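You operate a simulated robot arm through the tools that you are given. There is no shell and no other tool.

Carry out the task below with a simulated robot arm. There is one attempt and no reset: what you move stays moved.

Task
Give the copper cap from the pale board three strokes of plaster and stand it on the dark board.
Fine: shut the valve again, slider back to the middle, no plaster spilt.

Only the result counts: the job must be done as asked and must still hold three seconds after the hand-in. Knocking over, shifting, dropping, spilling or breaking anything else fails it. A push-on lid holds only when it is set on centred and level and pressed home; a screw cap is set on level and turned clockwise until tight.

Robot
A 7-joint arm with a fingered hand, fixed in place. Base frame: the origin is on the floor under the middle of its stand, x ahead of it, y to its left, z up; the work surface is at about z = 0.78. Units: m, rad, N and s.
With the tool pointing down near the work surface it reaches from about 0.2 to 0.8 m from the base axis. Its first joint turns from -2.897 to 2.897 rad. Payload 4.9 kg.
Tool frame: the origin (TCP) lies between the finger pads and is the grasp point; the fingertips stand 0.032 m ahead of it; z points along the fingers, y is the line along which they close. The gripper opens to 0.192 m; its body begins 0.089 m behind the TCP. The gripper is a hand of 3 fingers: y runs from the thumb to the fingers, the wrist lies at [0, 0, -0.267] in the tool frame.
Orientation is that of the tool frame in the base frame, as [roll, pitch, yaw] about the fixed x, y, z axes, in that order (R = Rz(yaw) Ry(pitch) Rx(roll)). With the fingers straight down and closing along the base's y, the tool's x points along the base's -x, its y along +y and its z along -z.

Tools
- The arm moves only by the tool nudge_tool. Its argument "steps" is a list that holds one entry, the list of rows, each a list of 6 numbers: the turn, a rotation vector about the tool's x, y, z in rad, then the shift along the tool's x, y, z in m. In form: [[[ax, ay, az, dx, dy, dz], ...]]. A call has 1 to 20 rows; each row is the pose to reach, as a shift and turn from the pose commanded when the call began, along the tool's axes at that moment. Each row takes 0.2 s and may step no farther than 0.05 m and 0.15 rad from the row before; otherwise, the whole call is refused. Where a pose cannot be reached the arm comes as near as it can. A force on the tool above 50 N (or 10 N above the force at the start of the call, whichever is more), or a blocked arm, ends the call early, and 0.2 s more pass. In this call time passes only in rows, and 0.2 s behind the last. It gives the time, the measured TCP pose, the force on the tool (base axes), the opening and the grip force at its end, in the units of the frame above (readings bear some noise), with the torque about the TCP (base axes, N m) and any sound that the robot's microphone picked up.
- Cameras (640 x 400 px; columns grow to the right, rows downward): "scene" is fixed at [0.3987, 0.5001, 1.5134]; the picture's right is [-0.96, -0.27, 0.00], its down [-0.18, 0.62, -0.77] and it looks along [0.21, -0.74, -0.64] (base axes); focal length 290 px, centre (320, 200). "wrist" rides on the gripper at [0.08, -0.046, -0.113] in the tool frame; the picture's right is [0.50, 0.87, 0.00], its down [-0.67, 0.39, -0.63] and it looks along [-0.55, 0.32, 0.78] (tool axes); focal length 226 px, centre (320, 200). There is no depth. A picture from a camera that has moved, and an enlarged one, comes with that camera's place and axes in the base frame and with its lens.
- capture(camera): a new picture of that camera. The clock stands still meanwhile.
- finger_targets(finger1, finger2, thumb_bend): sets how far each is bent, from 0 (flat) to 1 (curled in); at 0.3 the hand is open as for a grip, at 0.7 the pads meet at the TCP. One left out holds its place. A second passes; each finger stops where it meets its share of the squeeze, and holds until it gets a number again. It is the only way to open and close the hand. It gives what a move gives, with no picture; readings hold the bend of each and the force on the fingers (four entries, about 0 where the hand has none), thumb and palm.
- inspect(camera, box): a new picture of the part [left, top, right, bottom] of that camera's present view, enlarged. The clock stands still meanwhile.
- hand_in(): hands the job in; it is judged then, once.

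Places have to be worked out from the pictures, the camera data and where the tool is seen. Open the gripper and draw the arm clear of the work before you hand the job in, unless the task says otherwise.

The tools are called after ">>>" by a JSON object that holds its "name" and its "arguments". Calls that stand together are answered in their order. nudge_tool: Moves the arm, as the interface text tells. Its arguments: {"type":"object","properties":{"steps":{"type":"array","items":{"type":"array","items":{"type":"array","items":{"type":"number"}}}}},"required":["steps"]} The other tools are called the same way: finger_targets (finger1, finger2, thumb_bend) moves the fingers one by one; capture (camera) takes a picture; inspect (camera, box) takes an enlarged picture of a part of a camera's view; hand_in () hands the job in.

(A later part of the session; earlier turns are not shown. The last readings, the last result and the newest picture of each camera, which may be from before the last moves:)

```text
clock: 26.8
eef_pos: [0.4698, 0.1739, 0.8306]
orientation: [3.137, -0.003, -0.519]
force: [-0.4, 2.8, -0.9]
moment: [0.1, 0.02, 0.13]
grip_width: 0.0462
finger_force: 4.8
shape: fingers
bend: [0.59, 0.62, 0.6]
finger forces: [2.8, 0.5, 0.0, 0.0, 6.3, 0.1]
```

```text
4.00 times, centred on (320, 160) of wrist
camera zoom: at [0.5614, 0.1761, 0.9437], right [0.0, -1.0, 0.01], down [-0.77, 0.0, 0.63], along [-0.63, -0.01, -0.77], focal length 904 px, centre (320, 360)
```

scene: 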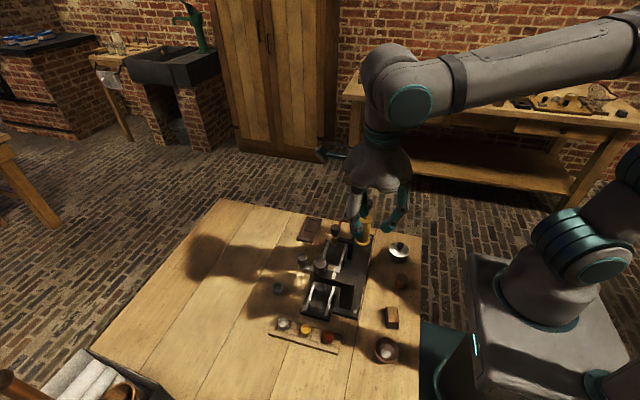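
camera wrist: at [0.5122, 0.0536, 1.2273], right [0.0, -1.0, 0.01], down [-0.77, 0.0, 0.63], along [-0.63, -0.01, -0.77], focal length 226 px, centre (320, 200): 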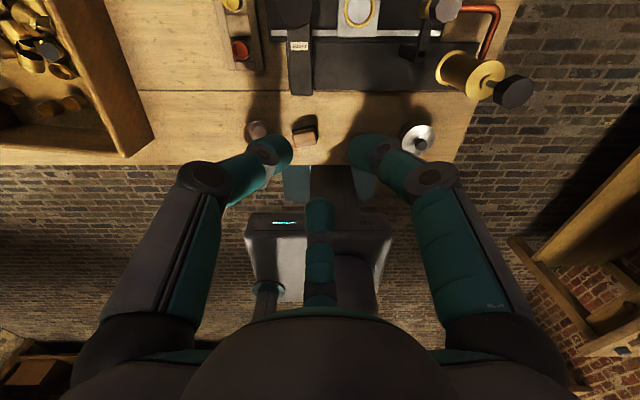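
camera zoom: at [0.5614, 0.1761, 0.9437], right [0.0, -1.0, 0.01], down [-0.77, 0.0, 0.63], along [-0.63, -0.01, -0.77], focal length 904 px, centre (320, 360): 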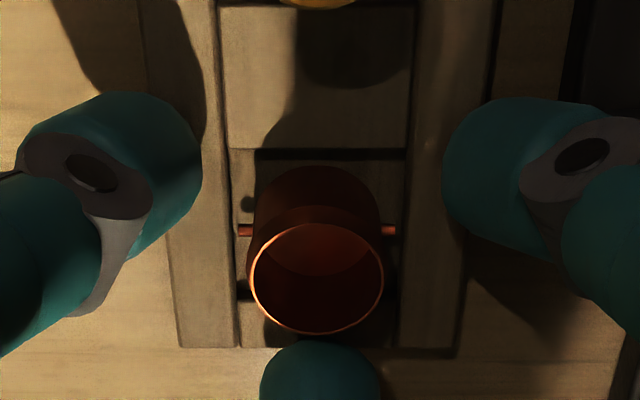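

Two fingers already felt contact at 0.59–0.60: the tips are meeting the board's rail edges, so they sit lower than I estimated. I open again at once and raise the hand by 7 mm.

>>> {"name": "finger_targets", "arguments": {"finger1": 0.56, "finger2": 0.56, "thumb_bend": 0.56}}

>>> {"name": "nudge_tool", "arguments": {"steps": [[[0, 0, 0, 0, 0, -0.0035], [0, 0, 0, 0, 0, -0.007], [0, 0, 0, 0, 0, -0.007]]]}}

>>> {"name": "finger_targets", "arguments": {"finger1": 0.61, "finger2": 0.61, "thumb_bend": 0.61}}

>>> {"name": "inspect", "arguments": {"camera": "scene", "box": [300, 310, 364, 360]}}

>>> {"name": "inspect", "arguments": {"camera": "wrist", "box": [240, 110, 400, 210]}}

```text
clock: 27.8
eef_pos: [0.4703, 0.174, 0.8292]
orientation: [3.135, -0.002, -0.521]
force: [0.4, 0.2, -0.3]
moment: [0.0, -0.02, -0.03]
grip_width: 0.0579
finger_force: 0.1
shape: fingers
bend: [0.56, 0.56, 0.56]
finger forces: [0.0, 0.0, 0.1, 0.1, 0.1, 0.0]
```

```text
clock: 28.6
eef_pos: [0.4698, 0.1764, 0.8378]
orientation: [3.137, -0.002, -0.522]
force: [0.1, 0.7, -0.3]
moment: [0.0, -0.01, 0.0]
grip_width: 0.0583
finger_force: 0.0
shape: fingers
bend: [0.56, 0.56, 0.56]
finger forces: [0.1, 0.0, 0.1, 0.0, 0.1, 0.0]
```

```text
clock: 29.6
eef_pos: [0.4688, 0.1748, 0.8376]
orientation: [3.137, -0.004, -0.521]
force: [0.0, 0.7, 0.7]
moment: [-0.02, 0.02, 0.0]
grip_width: 0.0384
finger_force: 0.0
shape: fingers
bend: [0.61, 0.61, 0.61]
finger forces: [0.1, 0.1, 0.0, 0.1, 0.1, 0.0]
```

```text
8.00 times, centred on (332, 335) of scene
camera zoom: at [0.3987, 0.5001, 1.5134], right [-0.96, -0.27, 0.0], down [-0.18, 0.62, -0.77], along [0.21, -0.74, -0.64], focal length 2317 px, centre (224, -880)
```

zoom: 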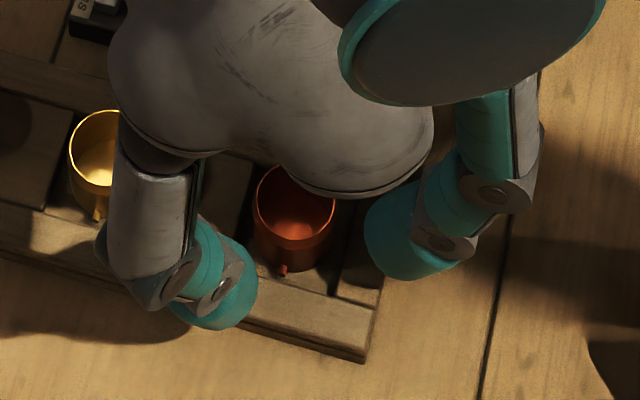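

```text
4.00 times, centred on (320, 160) of wrist
camera zoom: at [0.561, 0.1775, 0.9504], right [0.0, -1.0, 0.01], down [-0.77, 0.0, 0.63], along [-0.63, -0.01, -0.77], focal length 904 px, centre (320, 360)
```

zoom: 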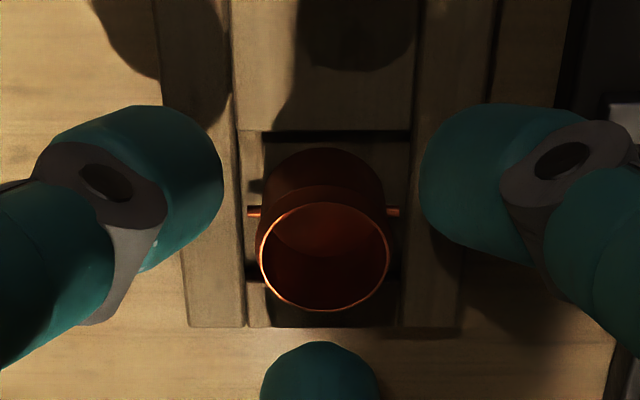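

No contact now at 0.61 and the board has not moved. I close onto the cap in a further step.

>>> {"name": "finger_targets", "arguments": {"finger1": 0.65, "finger2": 0.65, "thumb_bend": 0.65}}

>>> {"name": "inspect", "arguments": {"camera": "scene", "box": [300, 310, 364, 360]}}

>>> {"name": "inspect", "arguments": {"camera": "wrist", "box": [240, 110, 400, 210]}}

```text
clock: 30.6
eef_pos: [0.4692, 0.1758, 0.836]
orientation: [3.137, -0.002, -0.521]
force: [0.1, 0.3, 0.4]
moment: [0.01, -0.01, 0.0]
grip_width: 0.0231
finger_force: 0.2
shape: fingers
bend: [0.64, 0.65, 0.65]
finger forces: [0.5, 0.3, 0.0, 0.0, 0.2, 0.1]
```

```text
8.00 times, centred on (332, 335) of scene
camera zoom: at [0.3987, 0.5001, 1.5134], right [-0.96, -0.27, 0.0], down [-0.18, 0.62, -0.77], along [0.21, -0.74, -0.64], focal length 2317 px, centre (224, -880)
```

zoom: 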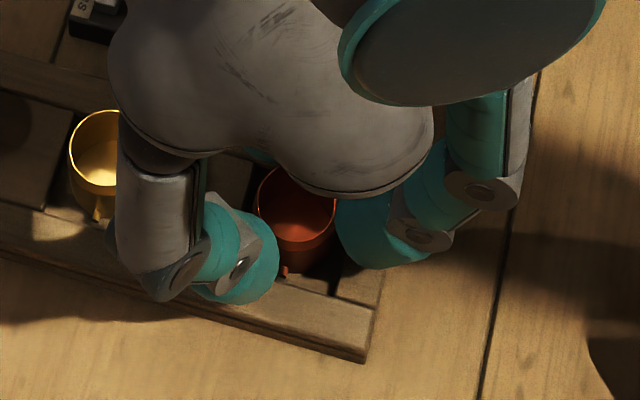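

```text
4.00 times, centred on (320, 160) of wrist
camera zoom: at [0.561, 0.1775, 0.9503], right [0.0, -1.0, 0.01], down [-0.77, 0.0, 0.63], along [-0.63, -0.01, -0.77], focal length 904 px, centre (320, 360)
```

zoom: 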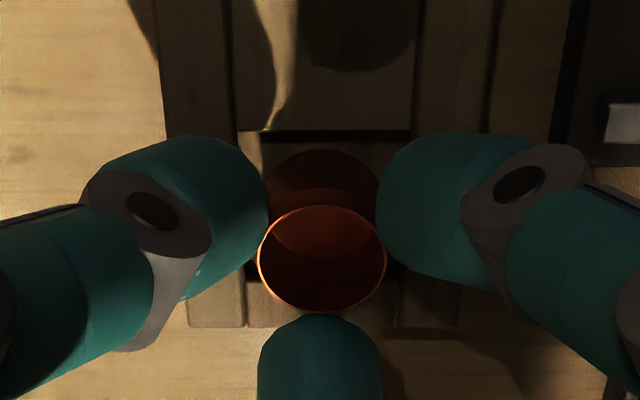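

All three fingers just touch the cap evenly. I tighten the grip.

>>> {"name": "finger_targets", "arguments": {"finger1": 0.7, "finger2": 0.7, "thumb_bend": 0.7}}

>>> {"name": "inspect", "arguments": {"camera": "wrist", "box": [240, 110, 400, 210]}}

>>> {"name": "inspect", "arguments": {"camera": "scene", "box": [300, 310, 364, 360]}}

```text
clock: 31.6
eef_pos: [0.4695, 0.1759, 0.8369]
orientation: [3.136, -0.002, -0.522]
force: [-0.5, 0.0, 0.0]
moment: [0.01, 0.03, 0.02]
grip_width: 0.0194
finger_force: 8.6
shape: fingers
bend: [0.65, 0.65, 0.67]
finger forces: [5.6, 5.2, 0.0, 0.0, 6.2, 0.1]
```

```text
4.00 times, centred on (320, 160) of wrist
camera zoom: at [0.561, 0.1775, 0.9504], right [0.0, -1.0, 0.01], down [-0.77, 0.0, 0.63], along [-0.63, -0.01, -0.77], focal length 904 px, centre (320, 360)
```

zoom: 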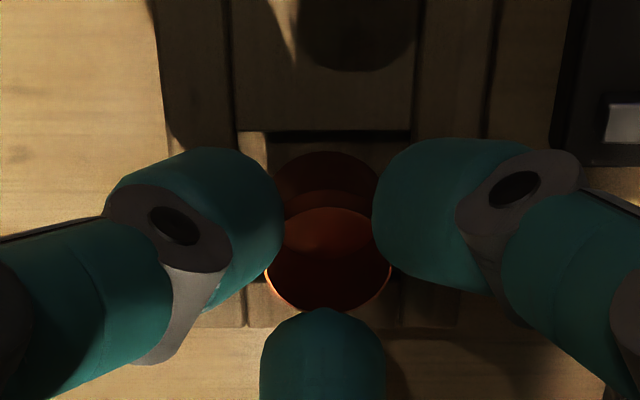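

```text
8.00 times, centred on (332, 335) of scene
camera zoom: at [0.3987, 0.5001, 1.5134], right [-0.96, -0.27, 0.0], down [-0.18, 0.62, -0.77], along [0.21, -0.74, -0.64], focal length 2317 px, centre (224, -880)
```

zoom: 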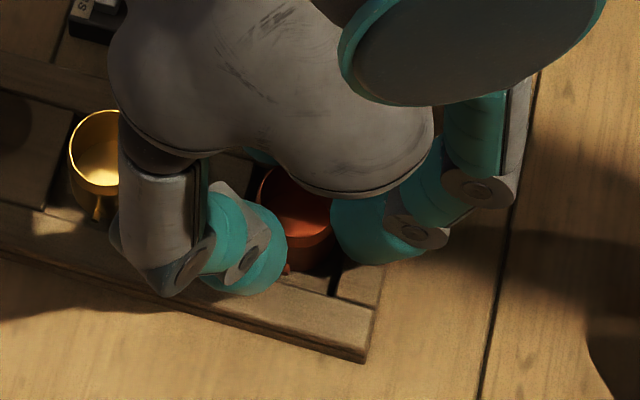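

The grip holds with about 5–6 N per finger. I lift gently by 1 cm and look.

>>> {"name": "nudge_tool", "arguments": {"steps": [[[0, 0, 0, 0, 0, -0.003], [0, 0, 0, 0, 0, -0.006], [0, 0, 0, 0, 0, -0.01], [0, 0, 0, 0, 0, -0.015]]]}}

>>> {"name": "inspect", "arguments": {"camera": "wrist", "box": [240, 110, 400, 210]}}

>>> {"name": "inspect", "arguments": {"camera": "scene", "box": [300, 310, 364, 360]}}

```text
clock: 32.6
eef_pos: [0.4692, 0.1762, 0.8525]
orientation: [3.133, -0.001, -0.521]
force: [0.2, 0.5, 0.9]
moment: [-0.07, -0.03, 0.0]
grip_width: 0.0194
finger_force: 8.7
shape: fingers
bend: [0.65, 0.65, 0.67]
finger forces: [5.6, 5.0, 0.0, 0.0, 6.4, 0.1]
```

```text
4.00 times, centred on (320, 160) of wrist
camera zoom: at [0.5611, 0.1771, 0.9657], right [0.0, -1.0, 0.01], down [-0.77, 0.0, 0.63], along [-0.63, -0.01, -0.77], focal length 904 px, centre (320, 360)
```

zoom: 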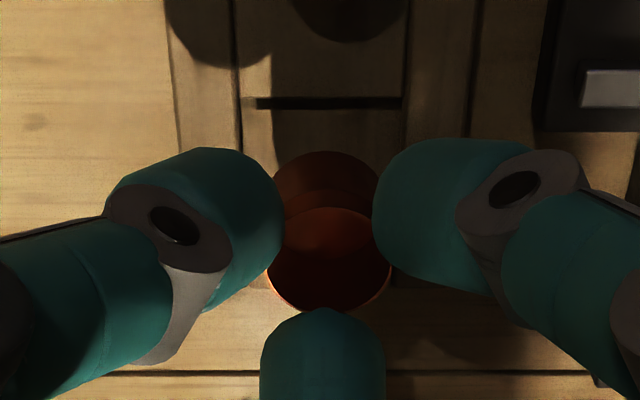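

```text
8.00 times, centred on (332, 335) of scene
camera zoom: at [0.3987, 0.5001, 1.5134], right [-0.96, -0.27, 0.0], down [-0.18, 0.62, -0.77], along [0.21, -0.74, -0.64], focal length 2317 px, centre (224, -880)
```

zoom: 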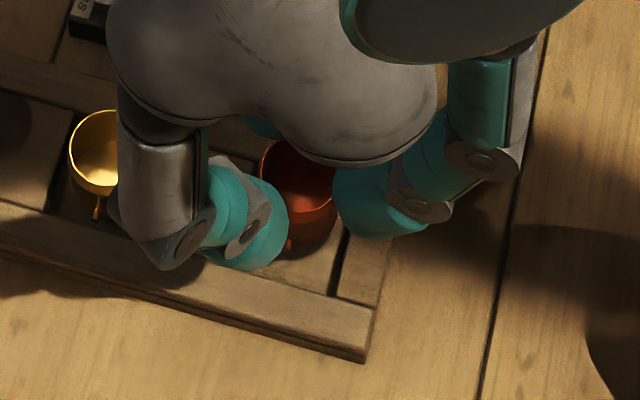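

The cap is held level, about 1.4 mm toward -y of the hand axis, its bottom about 0.053 m below the TCP. I lift it well clear of the press and carry it above the ring at z ≈ 1.03.

>>> {"name": "nudge_tool", "arguments": {"steps": [[[0, 0, 0, 0, 0, -0.04], [0, 0, 0, 0, 0, -0.085], [0, 0, 0, 0, 0, -0.13], [0, 0, 0, 0, 0, -0.177], [0, 0, 0, 0.033, 0.033, -0.177], [0, 0, 0, 0.066, 0.066, -0.177], [0, 0, 0, 0.099, 0.099, -0.177], [0, 0, 0, 0.1325, 0.1316, -0.177], [0, 0, 0, 0.1325, 0.1316, -0.177]]]}}

>>> {"name": "capture", "arguments": {"camera": "wrist"}}

>>> {"name": "inspect", "arguments": {"camera": "wrist", "box": [240, 90, 400, 190]}}

>>> {"name": "inspect", "arguments": {"camera": "scene", "box": [260, 150, 420, 290]}}

```text
clock: 34.6
eef_pos: [0.5224, -0.002, 1.0276]
orientation: [3.138, 0.0, -0.519]
force: [-0.3, 0.1, -1.0]
moment: [0.01, 0.01, -0.03]
grip_width: 0.0196
finger_force: 8.4
shape: fingers
bend: [0.65, 0.66, 0.67]
finger forces: [5.5, 5.0, 0.1, 0.1, 6.2, 0.1]
```

```text
taken
camera wrist: at [0.6136, -0.0007, 1.1407], right [0.0, -1.0, 0.01], down [-0.77, 0.0, 0.63], along [-0.63, -0.01, -0.77], focal length 226 px, centre (320, 200)
```

wrist: 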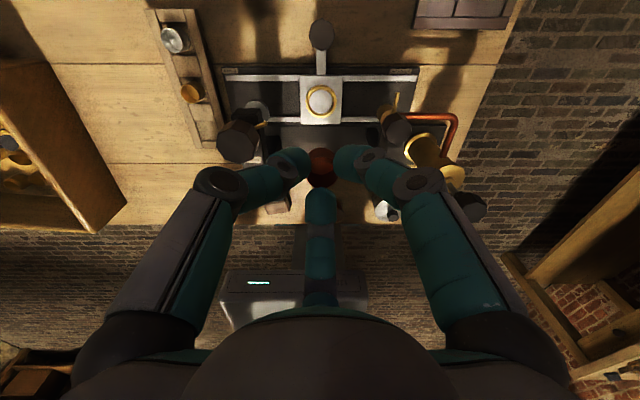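

```text
4.00 times, centred on (320, 140) of wrist
camera zoom: at [0.6136, -0.0007, 1.1407], right [0.0, -1.0, 0.01], down [-0.77, 0.0, 0.63], along [-0.63, -0.01, -0.77], focal length 904 px, centre (320, 440)
```

zoom: 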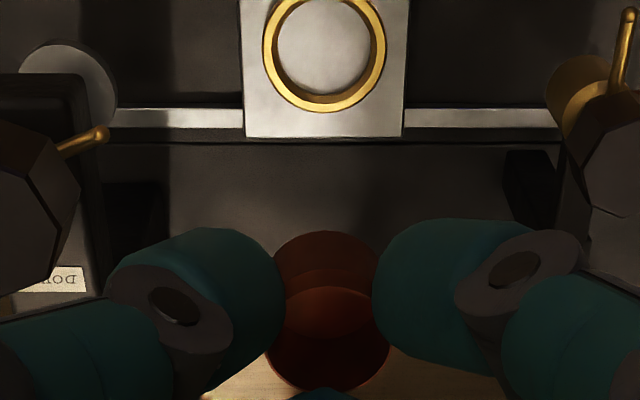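

```text
2.86 times, centred on (340, 220) of scene
camera zoom: at [0.3987, 0.5001, 1.5134], right [-0.96, -0.27, 0.0], down [-0.18, 0.62, -0.77], along [0.21, -0.74, -0.64], focal length 828 px, centre (263, 143)
```

zoom: 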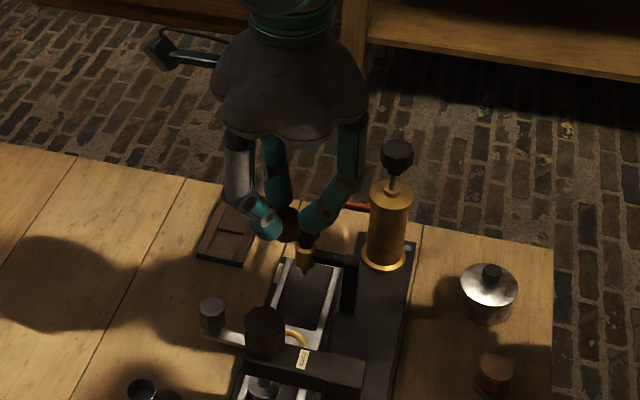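

From here I can see the ring clearly. I zoom on it and on its surroundings to fix the position precisely.

>>> {"name": "inspect", "arguments": {"camera": "wrist", "box": [290, 75, 354, 127]}}

>>> {"name": "inspect", "arguments": {"camera": "wrist", "box": [205, 60, 435, 180]}}

```text
7.69 times, centred on (322, 101) of wrist
camera zoom: at [0.6136, -0.0007, 1.1407], right [0.0, -1.0, 0.01], down [-0.77, 0.0, 0.63], along [-0.63, -0.01, -0.77], focal length 1739 px, centre (305, 962)
```

zoom: 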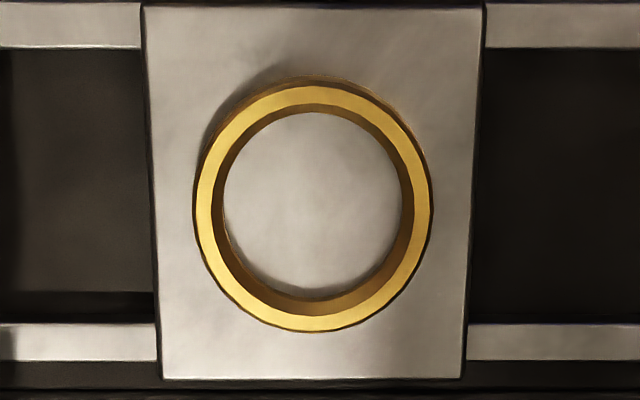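

```text
2.78 times, centred on (320, 120) of wrist
camera zoom: at [0.6136, -0.0007, 1.1407], right [0.0, -1.0, 0.01], down [-0.77, 0.0, 0.63], along [-0.63, -0.01, -0.77], focal length 629 px, centre (320, 423)
```

zoom: 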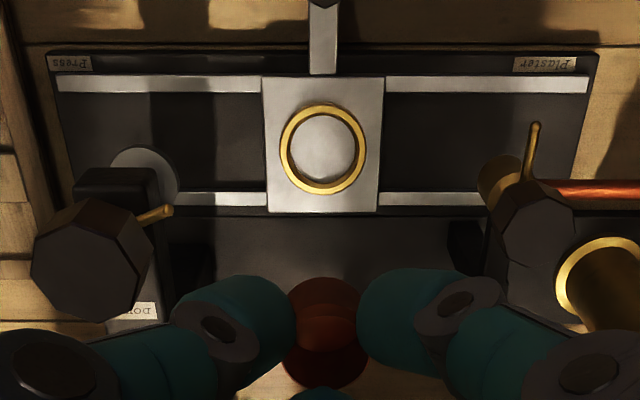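

Ring centre is at (0.519, -0.004); the hand needs only a 2 mm correction, and at placing height the palm stays just above the press knob, so a vertical descent fits. I go down to z ≈ 0.885 first.

>>> {"name": "nudge_tool", "arguments": {"steps": [[[0, 0, 0, -0.0009, 0.0024, 0.03], [0, 0, 0, -0.0009, 0.0024, 0.06], [0, 0, 0, -0.0009, 0.0024, 0.09], [0, 0, 0, -0.0009, 0.0024, 0.12], [0, 0, 0, -0.0009, 0.0024, 0.143], [0, 0, 0, -0.0009, 0.0024, 0.143]]]}}

>>> {"name": "capture", "arguments": {"camera": "wrist"}}

>>> {"name": "inspect", "arguments": {"camera": "wrist", "box": [240, 90, 400, 190]}}

>>> {"name": "inspect", "arguments": {"camera": "scene", "box": [280, 210, 380, 290]}}

```text
clock: 36.0
eef_pos: [0.5195, -0.0071, 0.8855]
orientation: [3.136, -0.003, -0.521]
force: [0.0, -0.1, -0.1]
moment: [0.0, 0.0, -0.01]
grip_width: 0.0194
finger_force: 8.8
shape: fingers
bend: [0.65, 0.66, 0.67]
finger forces: [5.5, 4.9, 0.0, 0.0, 6.0, 0.0]
```

```text
taken
camera wrist: at [0.6111, -0.005, 0.9994], right [0.0, -1.0, 0.01], down [-0.78, 0.0, 0.63], along [-0.63, -0.01, -0.78], focal length 226 px, centre (320, 200)
```

wrist: 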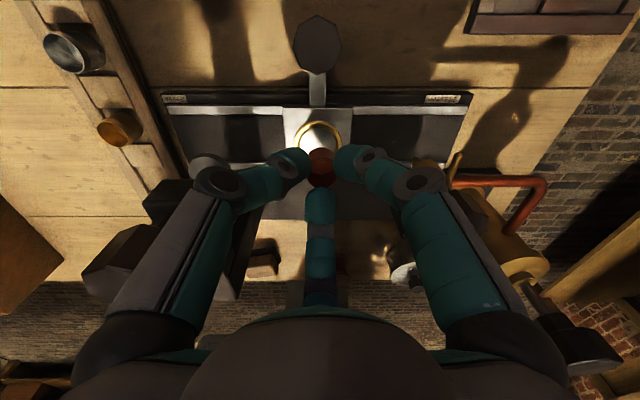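

```text
4.00 times, centred on (320, 140) of wrist
camera zoom: at [0.6111, -0.005, 0.9994], right [0.0, -1.0, 0.01], down [-0.78, 0.0, 0.63], along [-0.63, -0.01, -0.78], focal length 904 px, centre (320, 440)
```

zoom: 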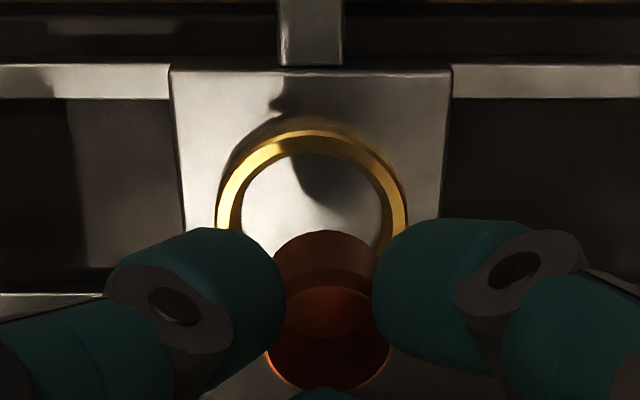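

```text
5.00 times, centred on (330, 250) of scene
camera zoom: at [0.3987, 0.5001, 1.5134], right [-0.96, -0.27, 0.0], down [-0.18, 0.62, -0.77], along [0.21, -0.74, -0.64], focal length 1448 px, centre (270, -50)
```

zoom: 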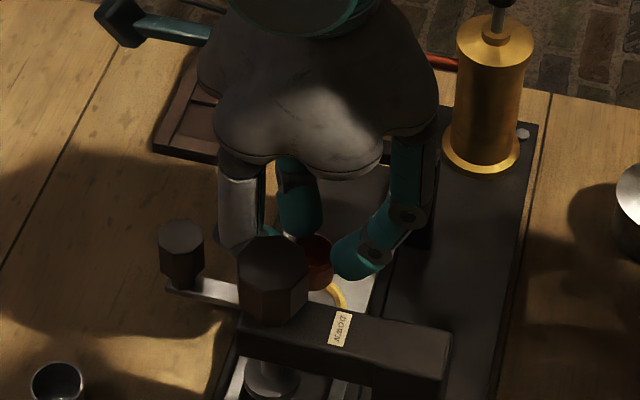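

The arm settled about 3 mm further in -y than intended, so the cap must shift +2.8 mm in y to be centred on the ring. I correct and lower to about 6 mm above the plate.

>>> {"name": "nudge_tool", "arguments": {"steps": [[[0, 0, 0, -0.001, -0.0027, 0], [0, 0, 0, -0.001, -0.0027, 0.008], [0, 0, 0, -0.001, -0.0027, 0.016], [0, 0, 0, -0.001, -0.0027, 0.0236], [0, 0, 0, -0.001, -0.0027, 0.0236]]]}}

>>> {"name": "inspect", "arguments": {"camera": "wrist", "box": [240, 90, 400, 190]}}

>>> {"name": "inspect", "arguments": {"camera": "scene", "box": [290, 220, 370, 280]}}

```text
clock: 37.2
eef_pos: [0.5197, -0.0032, 0.8629]
orientation: [3.136, -0.001, -0.522]
force: [0.2, -0.5, -0.8]
moment: [0.03, -0.03, -0.01]
grip_width: 0.0197
finger_force: 7.9
shape: fingers
bend: [0.65, 0.66, 0.67]
finger forces: [5.4, 4.9, 0.1, 0.1, 6.0, 0.0]
```

```text
4.00 times, centred on (320, 140) of wrist
camera zoom: at [0.6104, -0.0016, 0.9767], right [0.0, -1.0, 0.01], down [-0.77, 0.0, 0.63], along [-0.63, -0.01, -0.77], focal length 904 px, centre (320, 440)
```

zoom: 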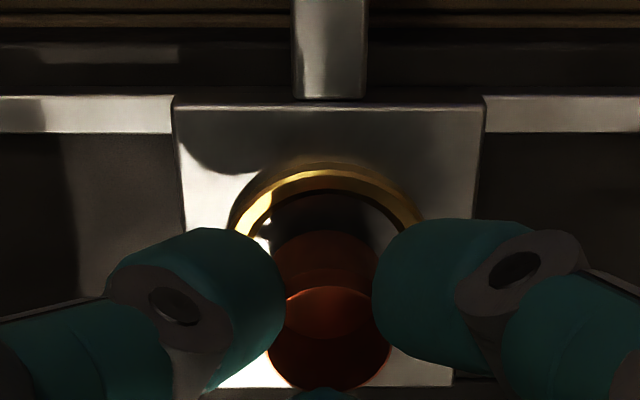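

```text
6.67 times, centred on (330, 250) of scene
camera zoom: at [0.3987, 0.5001, 1.5134], right [-0.96, -0.27, 0.0], down [-0.18, 0.62, -0.77], along [0.21, -0.74, -0.64], focal length 1931 px, centre (253, -133)
```

zoom: 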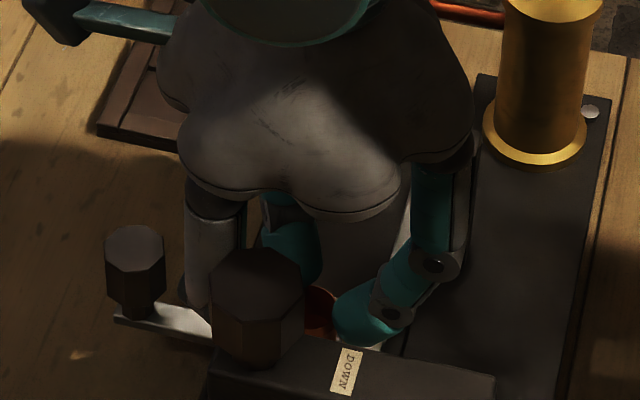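

The cap is centred in y and 1.7 mm short in x. I correct and lower in small steps, watching the force.

>>> {"name": "nudge_tool", "arguments": {"steps": [[[0, 0, 0, 0.0015, -0.0008, 0.001], [0, 0, 0, 0.0015, -0.0008, 0.0025], [0, 0, 0, 0.0015, -0.0008, 0.004], [0, 0, 0, 0.0015, -0.0008, 0.0055], [0, 0, 0, 0.0015, -0.0008, 0.0055]]]}}

>>> {"name": "inspect", "arguments": {"camera": "wrist", "box": [240, 90, 400, 190]}}

```text
clock: 38.4
eef_pos: [0.519, -0.0039, 0.8556]
orientation: [3.136, -0.001, -0.519]
force: [0.5, 0.6, 0.9]
moment: [0.0, -0.01, 0.01]
grip_width: 0.0195
finger_force: 8.3
shape: fingers
bend: [0.65, 0.66, 0.67]
finger forces: [6.1, 5.2, 0.1, 0.0, 6.0, 0.1]
```

```text
4.00 times, centred on (320, 140) of wrist
camera zoom: at [0.6111, -0.0023, 0.9705], right [0.0, -1.0, 0.01], down [-0.78, 0.0, 0.63], along [-0.63, -0.01, -0.78], focal length 904 px, centre (320, 440)
```

zoom: 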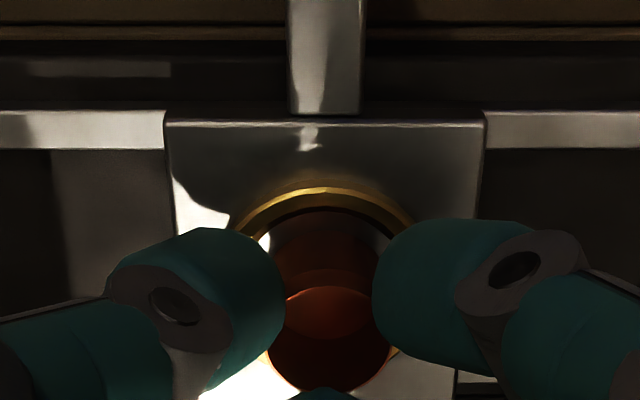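

No contact yet; the cap bottom should be about 2 mm above the plate. I lower in 1 mm steps.

>>> {"name": "nudge_tool", "arguments": {"steps": [[[0, 0, 0, 0, 0, 0.001], [0, 0, 0, 0, 0, 0.002], [0, 0, 0, 0, 0, 0.002]]]}}

```text
clock: 39.2
eef_pos: [0.518, -0.0032, 0.8558]
orientation: [3.136, -0.003, -0.519]
force: [1.4, 0.2, 9.9]
moment: [-0.03, -0.02, 0.0]
grip_width: 0.0193
finger_force: 12.2
shape: fingers
bend: [0.65, 0.66, 0.67]
finger forces: [8.4, 7.1, 0.1, 0.0, 8.8, 0.0]
```

Contact at about 10 N: the cap stands on the plate. I ease off by under a millimetre and look before releasing.

>>> {"name": "nudge_tool", "arguments": {"steps": [[[0, 0, 0, 0, 0, -0.0008], [0, 0, 0, 0, 0, -0.0008]]]}}

>>> {"name": "inspect", "arguments": {"camera": "wrist", "box": [280, 120, 360, 170]}}

>>> {"name": "inspect", "arguments": {"camera": "scene", "box": [310, 240, 350, 270]}}

```text
clock: 39.8
eef_pos: [0.5188, -0.0037, 0.8559]
orientation: [3.136, -0.004, -0.521]
force: [1.2, -1.1, 10.7]
moment: [-0.07, -0.08, -0.01]
grip_width: 0.0196
finger_force: 12.9
shape: fingers
bend: [0.65, 0.66, 0.67]
finger forces: [9.4, 6.9, 0.1, 0.1, 8.8, 0.1]
```

```text
8.00 times, centred on (320, 145) of wrist
camera zoom: at [0.6108, -0.0021, 0.9694], right [0.0, -1.0, 0.01], down [-0.78, 0.0, 0.63], along [-0.63, -0.01, -0.78], focal length 1808 px, centre (320, 640)
```

zoom: 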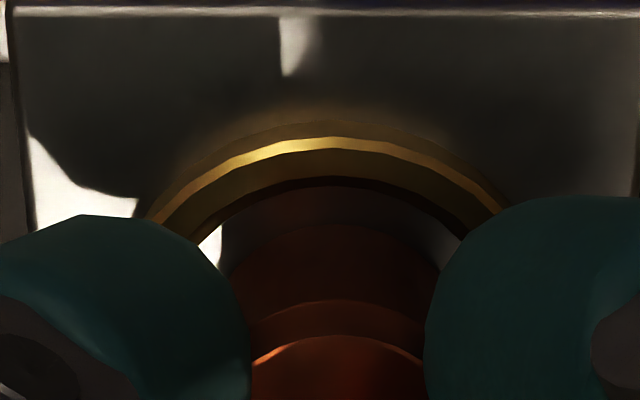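

```text
13.33 times, centred on (330, 255) of scene
camera zoom: at [0.3987, 0.5001, 1.5134], right [-0.96, -0.27, 0.0], down [-0.18, 0.62, -0.77], along [0.21, -0.74, -0.64], focal length 3862 px, centre (187, -533)
```

zoom: 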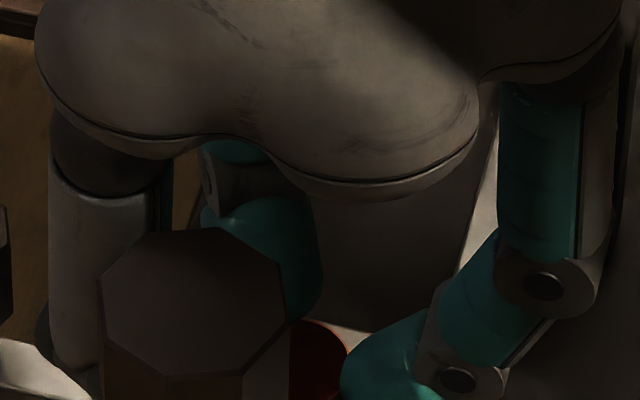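

The load is still about 10 N, so I ease up another millimetre before releasing.

>>> {"name": "nudge_tool", "arguments": {"steps": [[[0, 0, 0, 0, 0, -0.0008], [0, 0, 0, 0, 0, -0.0008]]]}}

```text
clock: 40.4
eef_pos: [0.5185, -0.0038, 0.8559]
orientation: [3.136, -0.002, -0.518]
force: [2.3, 0.5, 7.9]
moment: [-0.01, -0.1, -0.04]
grip_width: 0.0191
finger_force: 12.2
shape: fingers
bend: [0.65, 0.66, 0.67]
finger forces: [9.0, 6.1, 0.1, 0.1, 8.6, 0.1]
```

>>> {"name": "nudge_tool", "arguments": {"steps": [[[0, 0, 0, 0, 0, -0.0006], [0, 0, 0, 0, 0, -0.0012], [0, 0, 0, 0, 0, -0.0012]]]}}

```text
clock: 41.2
eef_pos: [0.519, -0.0043, 0.8556]
orientation: [3.135, -0.001, -0.522]
force: [-0.1, 1.1, 1.9]
moment: [0.0, 0.03, 0.02]
grip_width: 0.0194
finger_force: 9.4
shape: fingers
bend: [0.65, 0.66, 0.67]
finger forces: [6.4, 5.8, 0.1, 0.1, 6.9, 0.0]
```

The load is now under 2 N. I release gently in two stages.

>>> {"name": "finger_targets", "arguments": {"finger1": 0.63, "finger2": 0.63, "thumb_bend": 0.63}}

>>> {"name": "finger_targets", "arguments": {"finger1": 0.58, "finger2": 0.58, "thumb_bend": 0.58}}

>>> {"name": "inspect", "arguments": {"camera": "wrist", "box": [240, 110, 400, 210]}}

```text
clock: 42.2
eef_pos: [0.5195, -0.004, 0.8568]
orientation: [3.135, -0.002, -0.521]
force: [0.4, -0.1, 0.8]
moment: [-0.04, -0.01, -0.03]
grip_width: 0.0291
finger_force: 0.2
shape: fingers
bend: [0.63, 0.63, 0.63]
finger forces: [0.0, 0.0, 0.0, 0.0, 0.0, 0.0]
```

```text
clock: 43.2
eef_pos: [0.5186, -0.0039, 0.857]
orientation: [3.136, 0.0, -0.523]
force: [-0.3, 0.0, -0.1]
moment: [0.02, -0.01, 0.02]
grip_width: 0.0539
finger_force: 0.0
shape: fingers
bend: [0.57, 0.57, 0.57]
finger forces: [0.0, 0.0, 0.0, 0.0, 0.1, 0.0]
```

```text
4.00 times, centred on (320, 160) of wrist
camera zoom: at [0.6111, -0.0025, 0.9706], right [0.0, -1.0, 0.01], down [-0.77, 0.0, 0.63], along [-0.63, -0.01, -0.77], focal length 904 px, centre (320, 360)
```

zoom: 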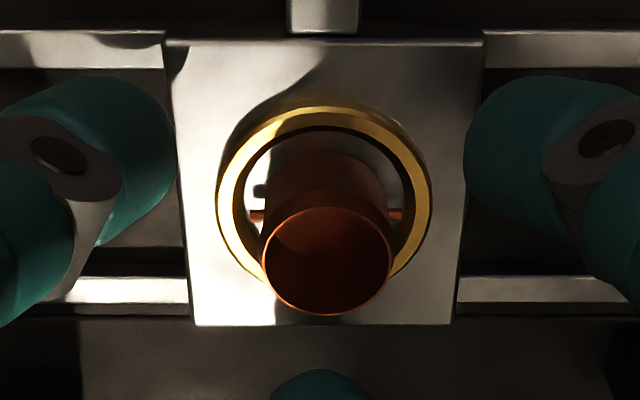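

The cap stands in the ring with both pins inside it. I rise straight up out of the way and look from above.

>>> {"name": "nudge_tool", "arguments": {"steps": [[[0, 0, 0, 0, 0, -0.01], [0, 0, 0, 0, 0, -0.03], [0, 0, 0, 0, 0, -0.06], [0, 0, 0, 0, 0, -0.1], [0, 0, 0, 0, 0, -0.14], [0, 0, 0, 0, 0, -0.18], [0, 0, 0, 0, 0, -0.18]]]}}

>>> {"name": "inspect", "arguments": {"camera": "wrist", "box": [205, 40, 435, 180]}}

>>> {"name": "inspect", "arguments": {"camera": "wrist", "box": [290, 60, 354, 112]}}

>>> {"name": "inspect", "arguments": {"camera": "scene", "box": [280, 200, 400, 290]}}

```text
clock: 44.8
eef_pos: [0.5219, -0.0019, 1.0382]
orientation: [3.138, -0.001, -0.521]
force: [0.8, 0.0, 0.0]
moment: [0.05, 0.01, -0.03]
grip_width: 0.054
finger_force: 0.0
shape: fingers
bend: [0.57, 0.57, 0.57]
finger forces: [0.1, 0.0, 0.1, 0.0, 0.1, 0.1]
```

```text
2.78 times, centred on (320, 110) of wrist
camera zoom: at [0.6128, -0.001, 1.1515], right [0.0, -1.0, 0.01], down [-0.77, 0.0, 0.63], along [-0.63, -0.01, -0.77], focal length 629 px, centre (320, 450)
```

zoom: 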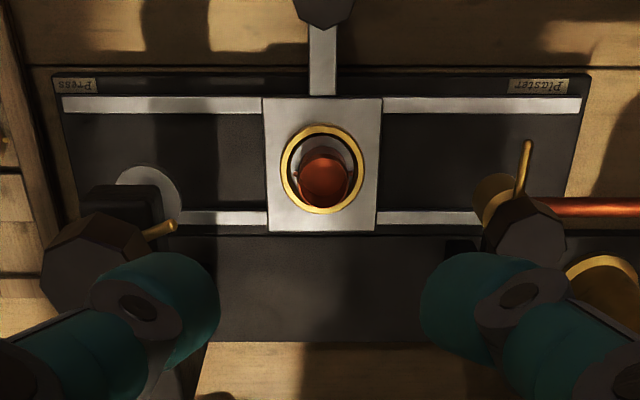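

```text
7.69 times, centred on (322, 86) of wrist
camera zoom: at [0.6128, -0.001, 1.1515], right [0.0, -1.0, 0.01], down [-0.77, 0.0, 0.63], along [-0.63, -0.01, -0.77], focal length 1739 px, centre (305, 1077)
```

zoom: 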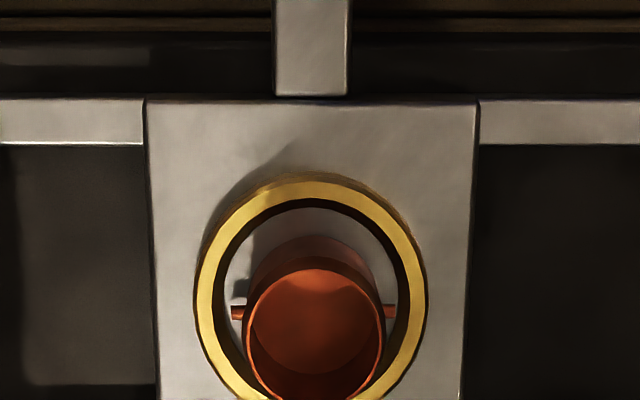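

```text
4.44 times, centred on (340, 245) of scene
camera zoom: at [0.3987, 0.5001, 1.5134], right [-0.96, -0.27, 0.0], down [-0.18, 0.62, -0.77], along [0.21, -0.74, -0.64], focal length 1287 px, centre (231, 0)
```

zoom: 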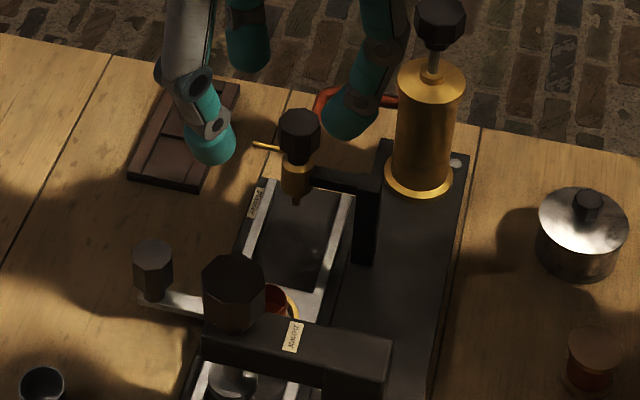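

The slide is unmoved and ready. Next I turn to yaw +30° (fingers at 0° and ±120°, so the valve pin passes between fingers) and go above the slide handle at about (0.597, -0.004).

>>> {"name": "nudge_tool", "arguments": {"steps": [[[0, 0, -0.13, 0.01, -0.005, 0], [0, 0, -0.26, 0.02, -0.01, 0], [0, 0, -0.39, 0.03, -0.015, 0], [0, 0, -0.52, 0.04, -0.02, 0.01], [0, 0, -0.65, 0.05, -0.026, 0.02], [0, 0, -0.78, 0.06, -0.032, 0.035], [0, 0, -0.91, 0.0678, -0.0362, 0.05], [0, 0, -1.047, 0.0678, -0.0362, 0.07], [0, 0, -1.047, 0.0678, -0.0362, 0.07]]]}}

>>> {"name": "capture", "arguments": {"camera": "wrist"}}

>>> {"name": "inspect", "arguments": {"camera": "wrist", "box": [240, 90, 400, 190]}}

>>> {"name": "inspect", "arguments": {"camera": "scene", "box": [260, 200, 380, 290]}}

```text
clock: 46.8
eef_pos: [0.5972, -0.0046, 0.9689]
orientation: [3.136, 0.003, 0.529]
force: [0.3, 0.1, 0.0]
moment: [0.0, -0.01, 0.0]
grip_width: 0.0542
finger_force: 0.0
shape: fingers
bend: [0.57, 0.57, 0.57]
finger forces: [0.0, 0.0, 0.0, 0.0, 0.0, 0.0]
```

```text
taken
camera wrist: at [0.6412, 0.0761, 1.0811], right [0.87, -0.5, 0.0], down [-0.38, -0.67, 0.64], along [-0.31, -0.55, -0.77], focal length 226 px, centre (320, 200)
```

wrist: 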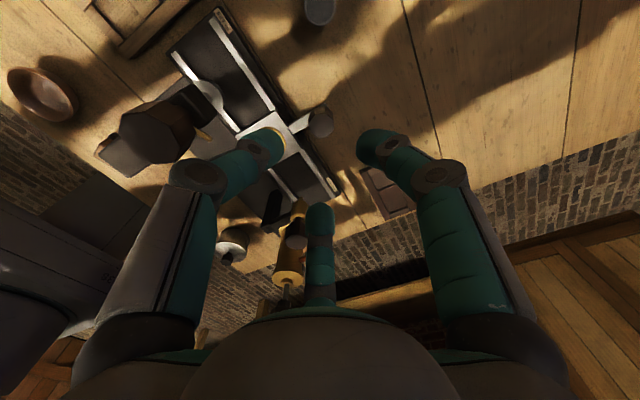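

```text
4.00 times, centred on (320, 140) of wrist
camera zoom: at [0.6412, 0.0761, 1.0811], right [0.87, -0.5, 0.0], down [-0.38, -0.67, 0.64], along [-0.31, -0.55, -0.77], focal length 904 px, centre (320, 440)
```

zoom: 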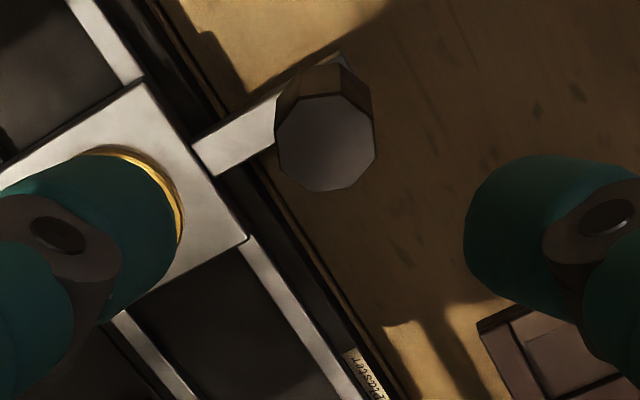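

```text
4.44 times, centred on (320, 245) of scene
camera zoom: at [0.3987, 0.5001, 1.5134], right [-0.96, -0.27, 0.0], down [-0.18, 0.62, -0.77], along [0.21, -0.74, -0.64], focal length 1287 px, centre (320, 0)
```

zoom: 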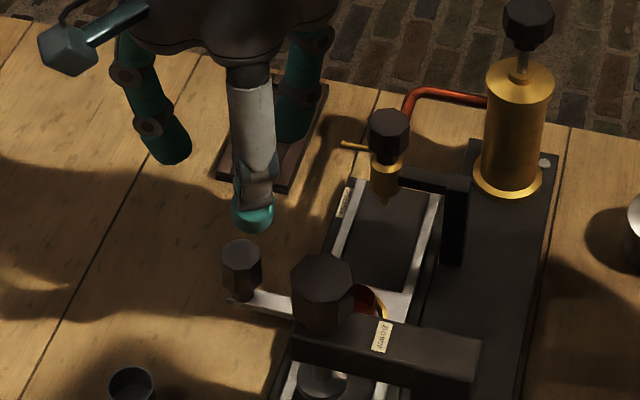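

The handle knob is at (0.597, -0.005), only 1.7 mm from the hand axis. I level the tool, correct and descend so the tips close on the knob at z ≈ 0.834.

>>> {"name": "nudge_tool", "arguments": {"steps": [[[0.005, 0, 0, 0.0015, 0.0009, 0.025], [0.005, 0, 0, 0.0015, 0.0009, 0.05], [0.005, 0, 0, 0.0015, 0.0009, 0.075], [0.005, 0, 0, 0.0015, 0.0009, 0.1], [0.005, 0, 0, 0.0015, 0.0009, 0.1]]]}}

>>> {"name": "inspect", "arguments": {"camera": "wrist", "box": [220, 90, 420, 215]}}

>>> {"name": "inspect", "arguments": {"camera": "scene", "box": [260, 220, 360, 300]}}

```text
clock: 48.0
eef_pos: [0.5985, -0.0075, 0.8668]
orientation: [-3.14, 0.003, 0.525]
force: [0.2, -0.3, -0.6]
moment: [-0.03, 0.01, -0.01]
grip_width: 0.0536
finger_force: 0.1
shape: fingers
bend: [0.57, 0.57, 0.57]
finger forces: [0.0, 0.0, 0.0, 0.0, 0.0, 0.0]
```

```text
3.20 times, centred on (320, 152) of wrist
camera zoom: at [0.6437, 0.0729, 0.9809], right [0.87, -0.5, 0.0], down [-0.38, -0.67, 0.63], along [-0.32, -0.55, -0.77], focal length 723 px, centre (320, 352)
```

zoom: 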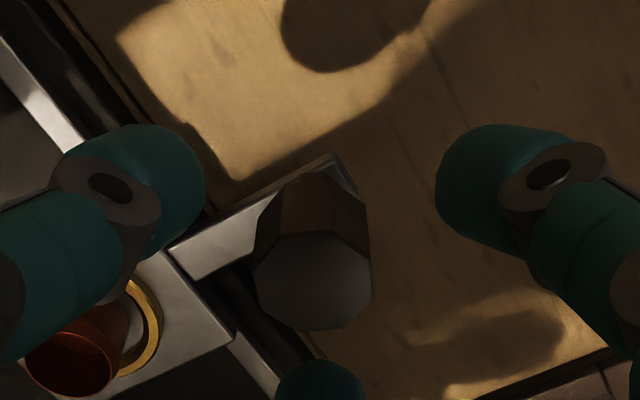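

```text
5.00 times, centred on (310, 260) of scene
camera zoom: at [0.3987, 0.5001, 1.5134], right [-0.96, -0.27, 0.0], down [-0.18, 0.62, -0.77], along [0.21, -0.74, -0.64], focal length 1448 px, centre (370, -100)
```

zoom: 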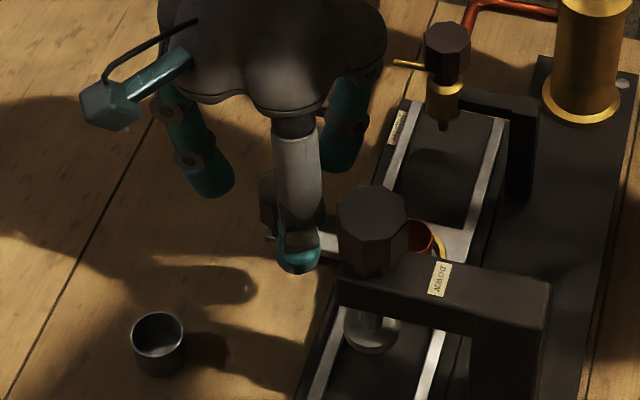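

The hand is about 1.5 mm off the knob axis; I correct that and close on the knob.

>>> {"name": "nudge_tool", "arguments": {"steps": [[[0, 0, 0, -0.0006, -0.0018, 0], [0, 0, 0, -0.0006, -0.0018, 0]]]}}

>>> {"name": "finger_targets", "arguments": {"finger1": 0.63, "finger2": 0.63, "thumb_bend": 0.63}}

>>> {"name": "finger_targets", "arguments": {"finger1": 0.67, "finger2": 0.67, "thumb_bend": 0.67}}

>>> {"name": "inspect", "arguments": {"camera": "wrist", "box": [220, 90, 420, 215]}}

```text
clock: 48.6
eef_pos: [0.5969, -0.0062, 0.8687]
orientation: [-3.142, 0.003, 0.526]
force: [0.2, 0.4, -0.6]
moment: [0.0, -0.02, -0.02]
grip_width: 0.0541
finger_force: 0.0
shape: fingers
bend: [0.57, 0.57, 0.57]
finger forces: [0.0, 0.0, 0.1, 0.0, 0.0, 0.0]
```

```text
clock: 49.6
eef_pos: [0.5968, -0.0068, 0.8681]
orientation: [3.141, 0.003, 0.525]
force: [0.3, 0.7, -0.4]
moment: [-0.01, 0.02, 0.02]
grip_width: 0.0303
finger_force: 0.0
shape: fingers
bend: [0.63, 0.63, 0.63]
finger forces: [0.1, 0.0, 0.1, 0.0, 0.0, 0.0]
```

```text
clock: 50.6
eef_pos: [0.5971, -0.0061, 0.8668]
orientation: [3.141, 0.004, 0.526]
force: [-0.1, 0.9, -0.9]
moment: [0.01, 0.03, -0.03]
grip_width: 0.0241
finger_force: 4.7
shape: fingers
bend: [0.64, 0.65, 0.65]
finger forces: [3.3, 2.0, 0.0, 0.0, 3.9, 0.0]
```

```text
3.20 times, centred on (320, 152) of wrist
camera zoom: at [0.6424, 0.0742, 0.9815], right [0.87, -0.5, 0.0], down [-0.38, -0.67, 0.63], along [-0.32, -0.55, -0.77], focal length 723 px, centre (320, 352)
```

zoom: 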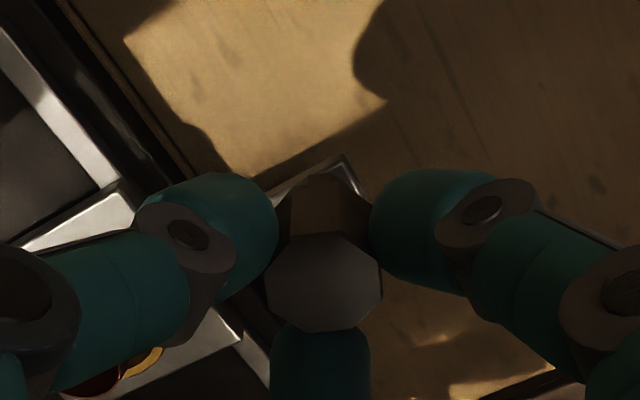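

The knob is gripped; hand at y ≈ -0.0057 for the slide's middle. I push the slide toward the Plaster end (−y) in small steps and watch the force.

>>> {"name": "nudge_tool", "arguments": {"steps": [[[0, 0, 0, -0.0025, 0.0043, 0], [0, 0, 0, -0.005, 0.0087, 0], [0, 0, 0, -0.0075, 0.013, 0], [0, 0, 0, -0.01, 0.0173, 0], [0, 0, 0, -0.01, 0.0173, 0]]]}}

>>> {"name": "inspect", "arguments": {"camera": "wrist", "box": [200, 90, 420, 225]}}

>>> {"name": "inspect", "arguments": {"camera": "scene", "box": [270, 210, 370, 290]}}

```text
clock: 51.8
eef_pos: [0.5964, -0.0246, 0.8678]
orientation: [3.141, 0.003, 0.526]
force: [-1.1, 0.0, -2.4]
moment: [0.05, 0.03, -0.01]
grip_width: 0.0237
finger_force: 4.3
shape: fingers
bend: [0.64, 0.65, 0.65]
finger forces: [2.9, 2.2, 0.0, 0.1, 4.0, 0.0]
```

```text
2.91 times, centred on (310, 158) of wrist
camera zoom: at [0.6426, 0.056, 0.9817], right [0.87, -0.5, 0.0], down [-0.38, -0.67, 0.63], along [-0.32, -0.55, -0.77], focal length 658 px, centre (349, 324)
```

zoom: 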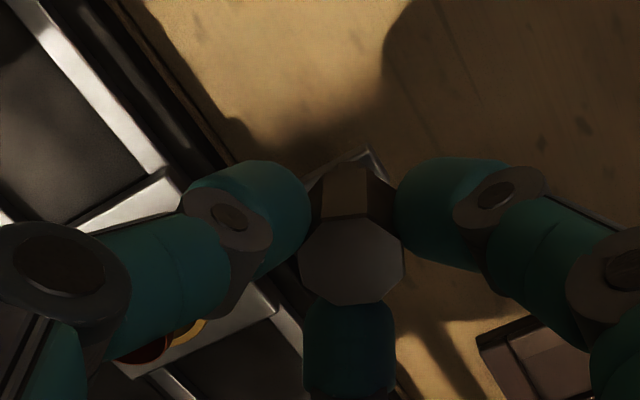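

```text
5.00 times, centred on (320, 250) of scene
camera zoom: at [0.3987, 0.5001, 1.5134], right [-0.96, -0.27, 0.0], down [-0.18, 0.62, -0.77], along [0.21, -0.74, -0.64], focal length 1448 px, centre (320, -50)
```

zoom: 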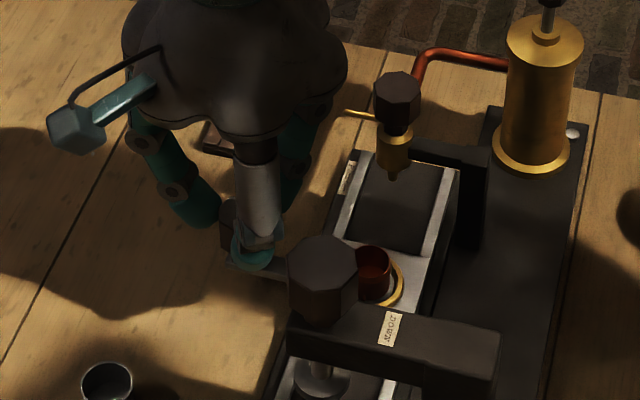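

The slide follows with almost no force and the cap stays upright. I continue slowly another 50 mm.

>>> {"name": "nudge_tool", "arguments": {"steps": [[[0, 0, 0, -0.003, 0.0052, 0], [0, 0, 0, -0.006, 0.0104, 0], [0, 0, 0, -0.009, 0.0156, 0], [0, 0, 0, -0.012, 0.0208, 0], [0, 0, 0, -0.015, 0.026, 0], [0, 0, 0, -0.018, 0.0312, 0], [0, 0, 0, -0.021, 0.0364, 0], [0, 0, 0, -0.024, 0.0416, 0], [0, 0, 0, -0.025, 0.0433, 0], [0, 0, 0, -0.025, 0.0433, 0]]]}}

>>> {"name": "inspect", "arguments": {"camera": "scene", "box": [290, 200, 370, 270]}}

>>> {"name": "inspect", "arguments": {"camera": "wrist", "box": [200, 90, 420, 225]}}

```text
clock: 54.0
eef_pos: [0.5977, -0.0754, 0.8676]
orientation: [3.141, 0.004, 0.526]
force: [-0.1, 0.3, -0.5]
moment: [0.01, 0.01, 0.03]
grip_width: 0.0236
finger_force: 5.6
shape: fingers
bend: [0.64, 0.65, 0.65]
finger forces: [3.8, 2.3, 0.0, 0.0, 4.1, 0.0]
```

```text
5.71 times, centred on (330, 235) of scene
camera zoom: at [0.3987, 0.5001, 1.5134], right [-0.96, -0.27, 0.0], down [-0.18, 0.62, -0.77], along [0.21, -0.74, -0.64], focal length 1655 px, centre (263, 0)
```

zoom: 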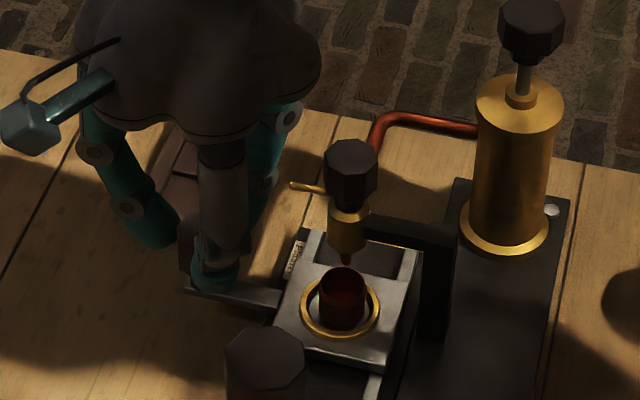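

```text
2.91 times, centred on (310, 158) of wrist
camera zoom: at [0.6426, 0.0062, 0.9815], right [0.87, -0.5, 0.0], down [-0.38, -0.67, 0.63], along [-0.32, -0.55, -0.77], focal length 658 px, centre (349, 324)
```

zoom: 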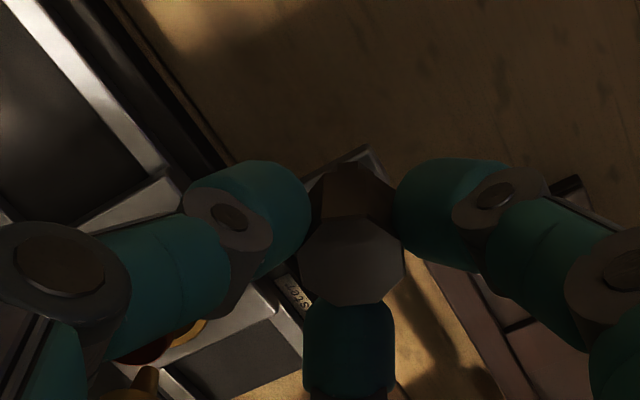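

The cap is about 10 mm short of the nozzle. I advance another 9 mm in small steps and watch for an end stop.

>>> {"name": "nudge_tool", "arguments": {"steps": [[[0, 0, 0, -0.0015, 0.0026, 0], [0, 0, 0, -0.003, 0.0052, 0], [0, 0, 0, -0.0045, 0.0078, 0], [0, 0, 0, -0.0045, 0.0078, 0]]]}}

>>> {"name": "inspect", "arguments": {"camera": "scene", "box": [310, 215, 360, 255]}}

```text
clock: 55.0
eef_pos: [0.5968, -0.0843, 0.8694]
orientation: [3.141, 0.006, 0.524]
force: [-2.1, -0.6, -1.1]
moment: [0.01, 0.01, 0.03]
grip_width: 0.0238
finger_force: 4.8
shape: fingers
bend: [0.64, 0.65, 0.65]
finger forces: [2.8, 2.6, 0.0, 0.0, 4.1, 0.0]
```

```text
10.00 times, centred on (335, 235) of scene
camera zoom: at [0.3987, 0.5001, 1.5134], right [-0.96, -0.27, 0.0], down [-0.18, 0.62, -0.77], along [0.21, -0.74, -0.64], focal length 2896 px, centre (170, -150)
```

zoom: 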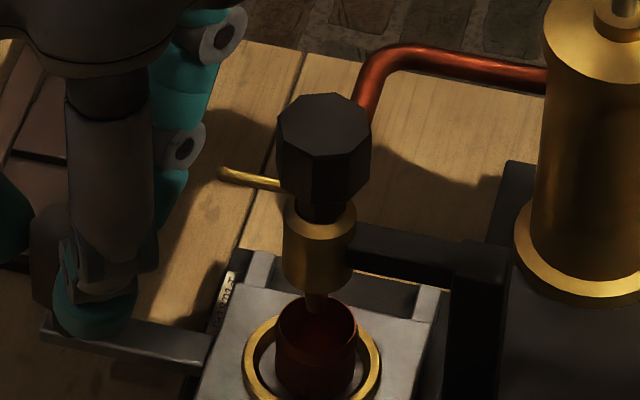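

The nozzle tip now looks centred over the cap. I verify with the wrist camera pose and a second look.

>>> {"name": "inspect", "arguments": {"camera": "wrist", "box": [220, 150, 330, 230]}}

>>> {"name": "inspect", "arguments": {"camera": "scene", "box": [322, 238, 346, 258]}}

```text
5.00 times, centred on (275, 190) of wrist
camera zoom: at [0.6428, -0.0033, 0.9816], right [0.87, -0.5, 0.0], down [-0.38, -0.67, 0.63], along [-0.32, -0.55, -0.77], focal length 1130 px, centre (545, 250)
```

zoom: 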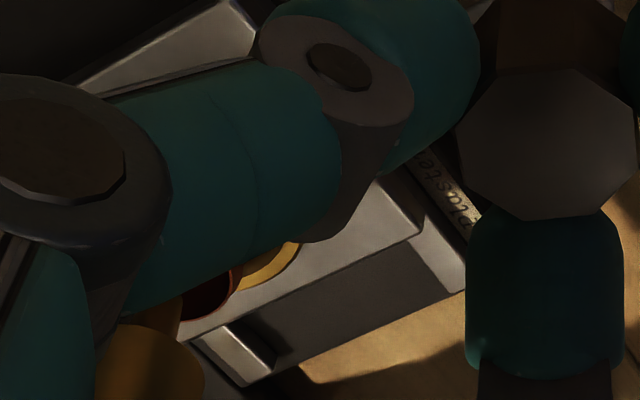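

```text
16.00 times, centred on (334, 248) of scene
camera zoom: at [0.3987, 0.5001, 1.5134], right [-0.96, -0.27, 0.0], down [-0.18, 0.62, -0.77], along [0.21, -0.74, -0.64], focal length 4634 px, centre (96, -568)
```

zoom: 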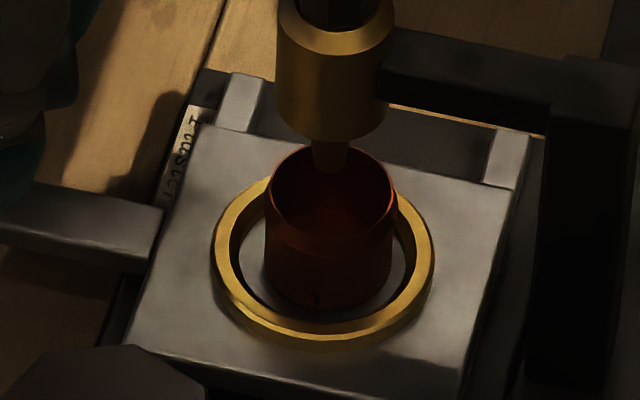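

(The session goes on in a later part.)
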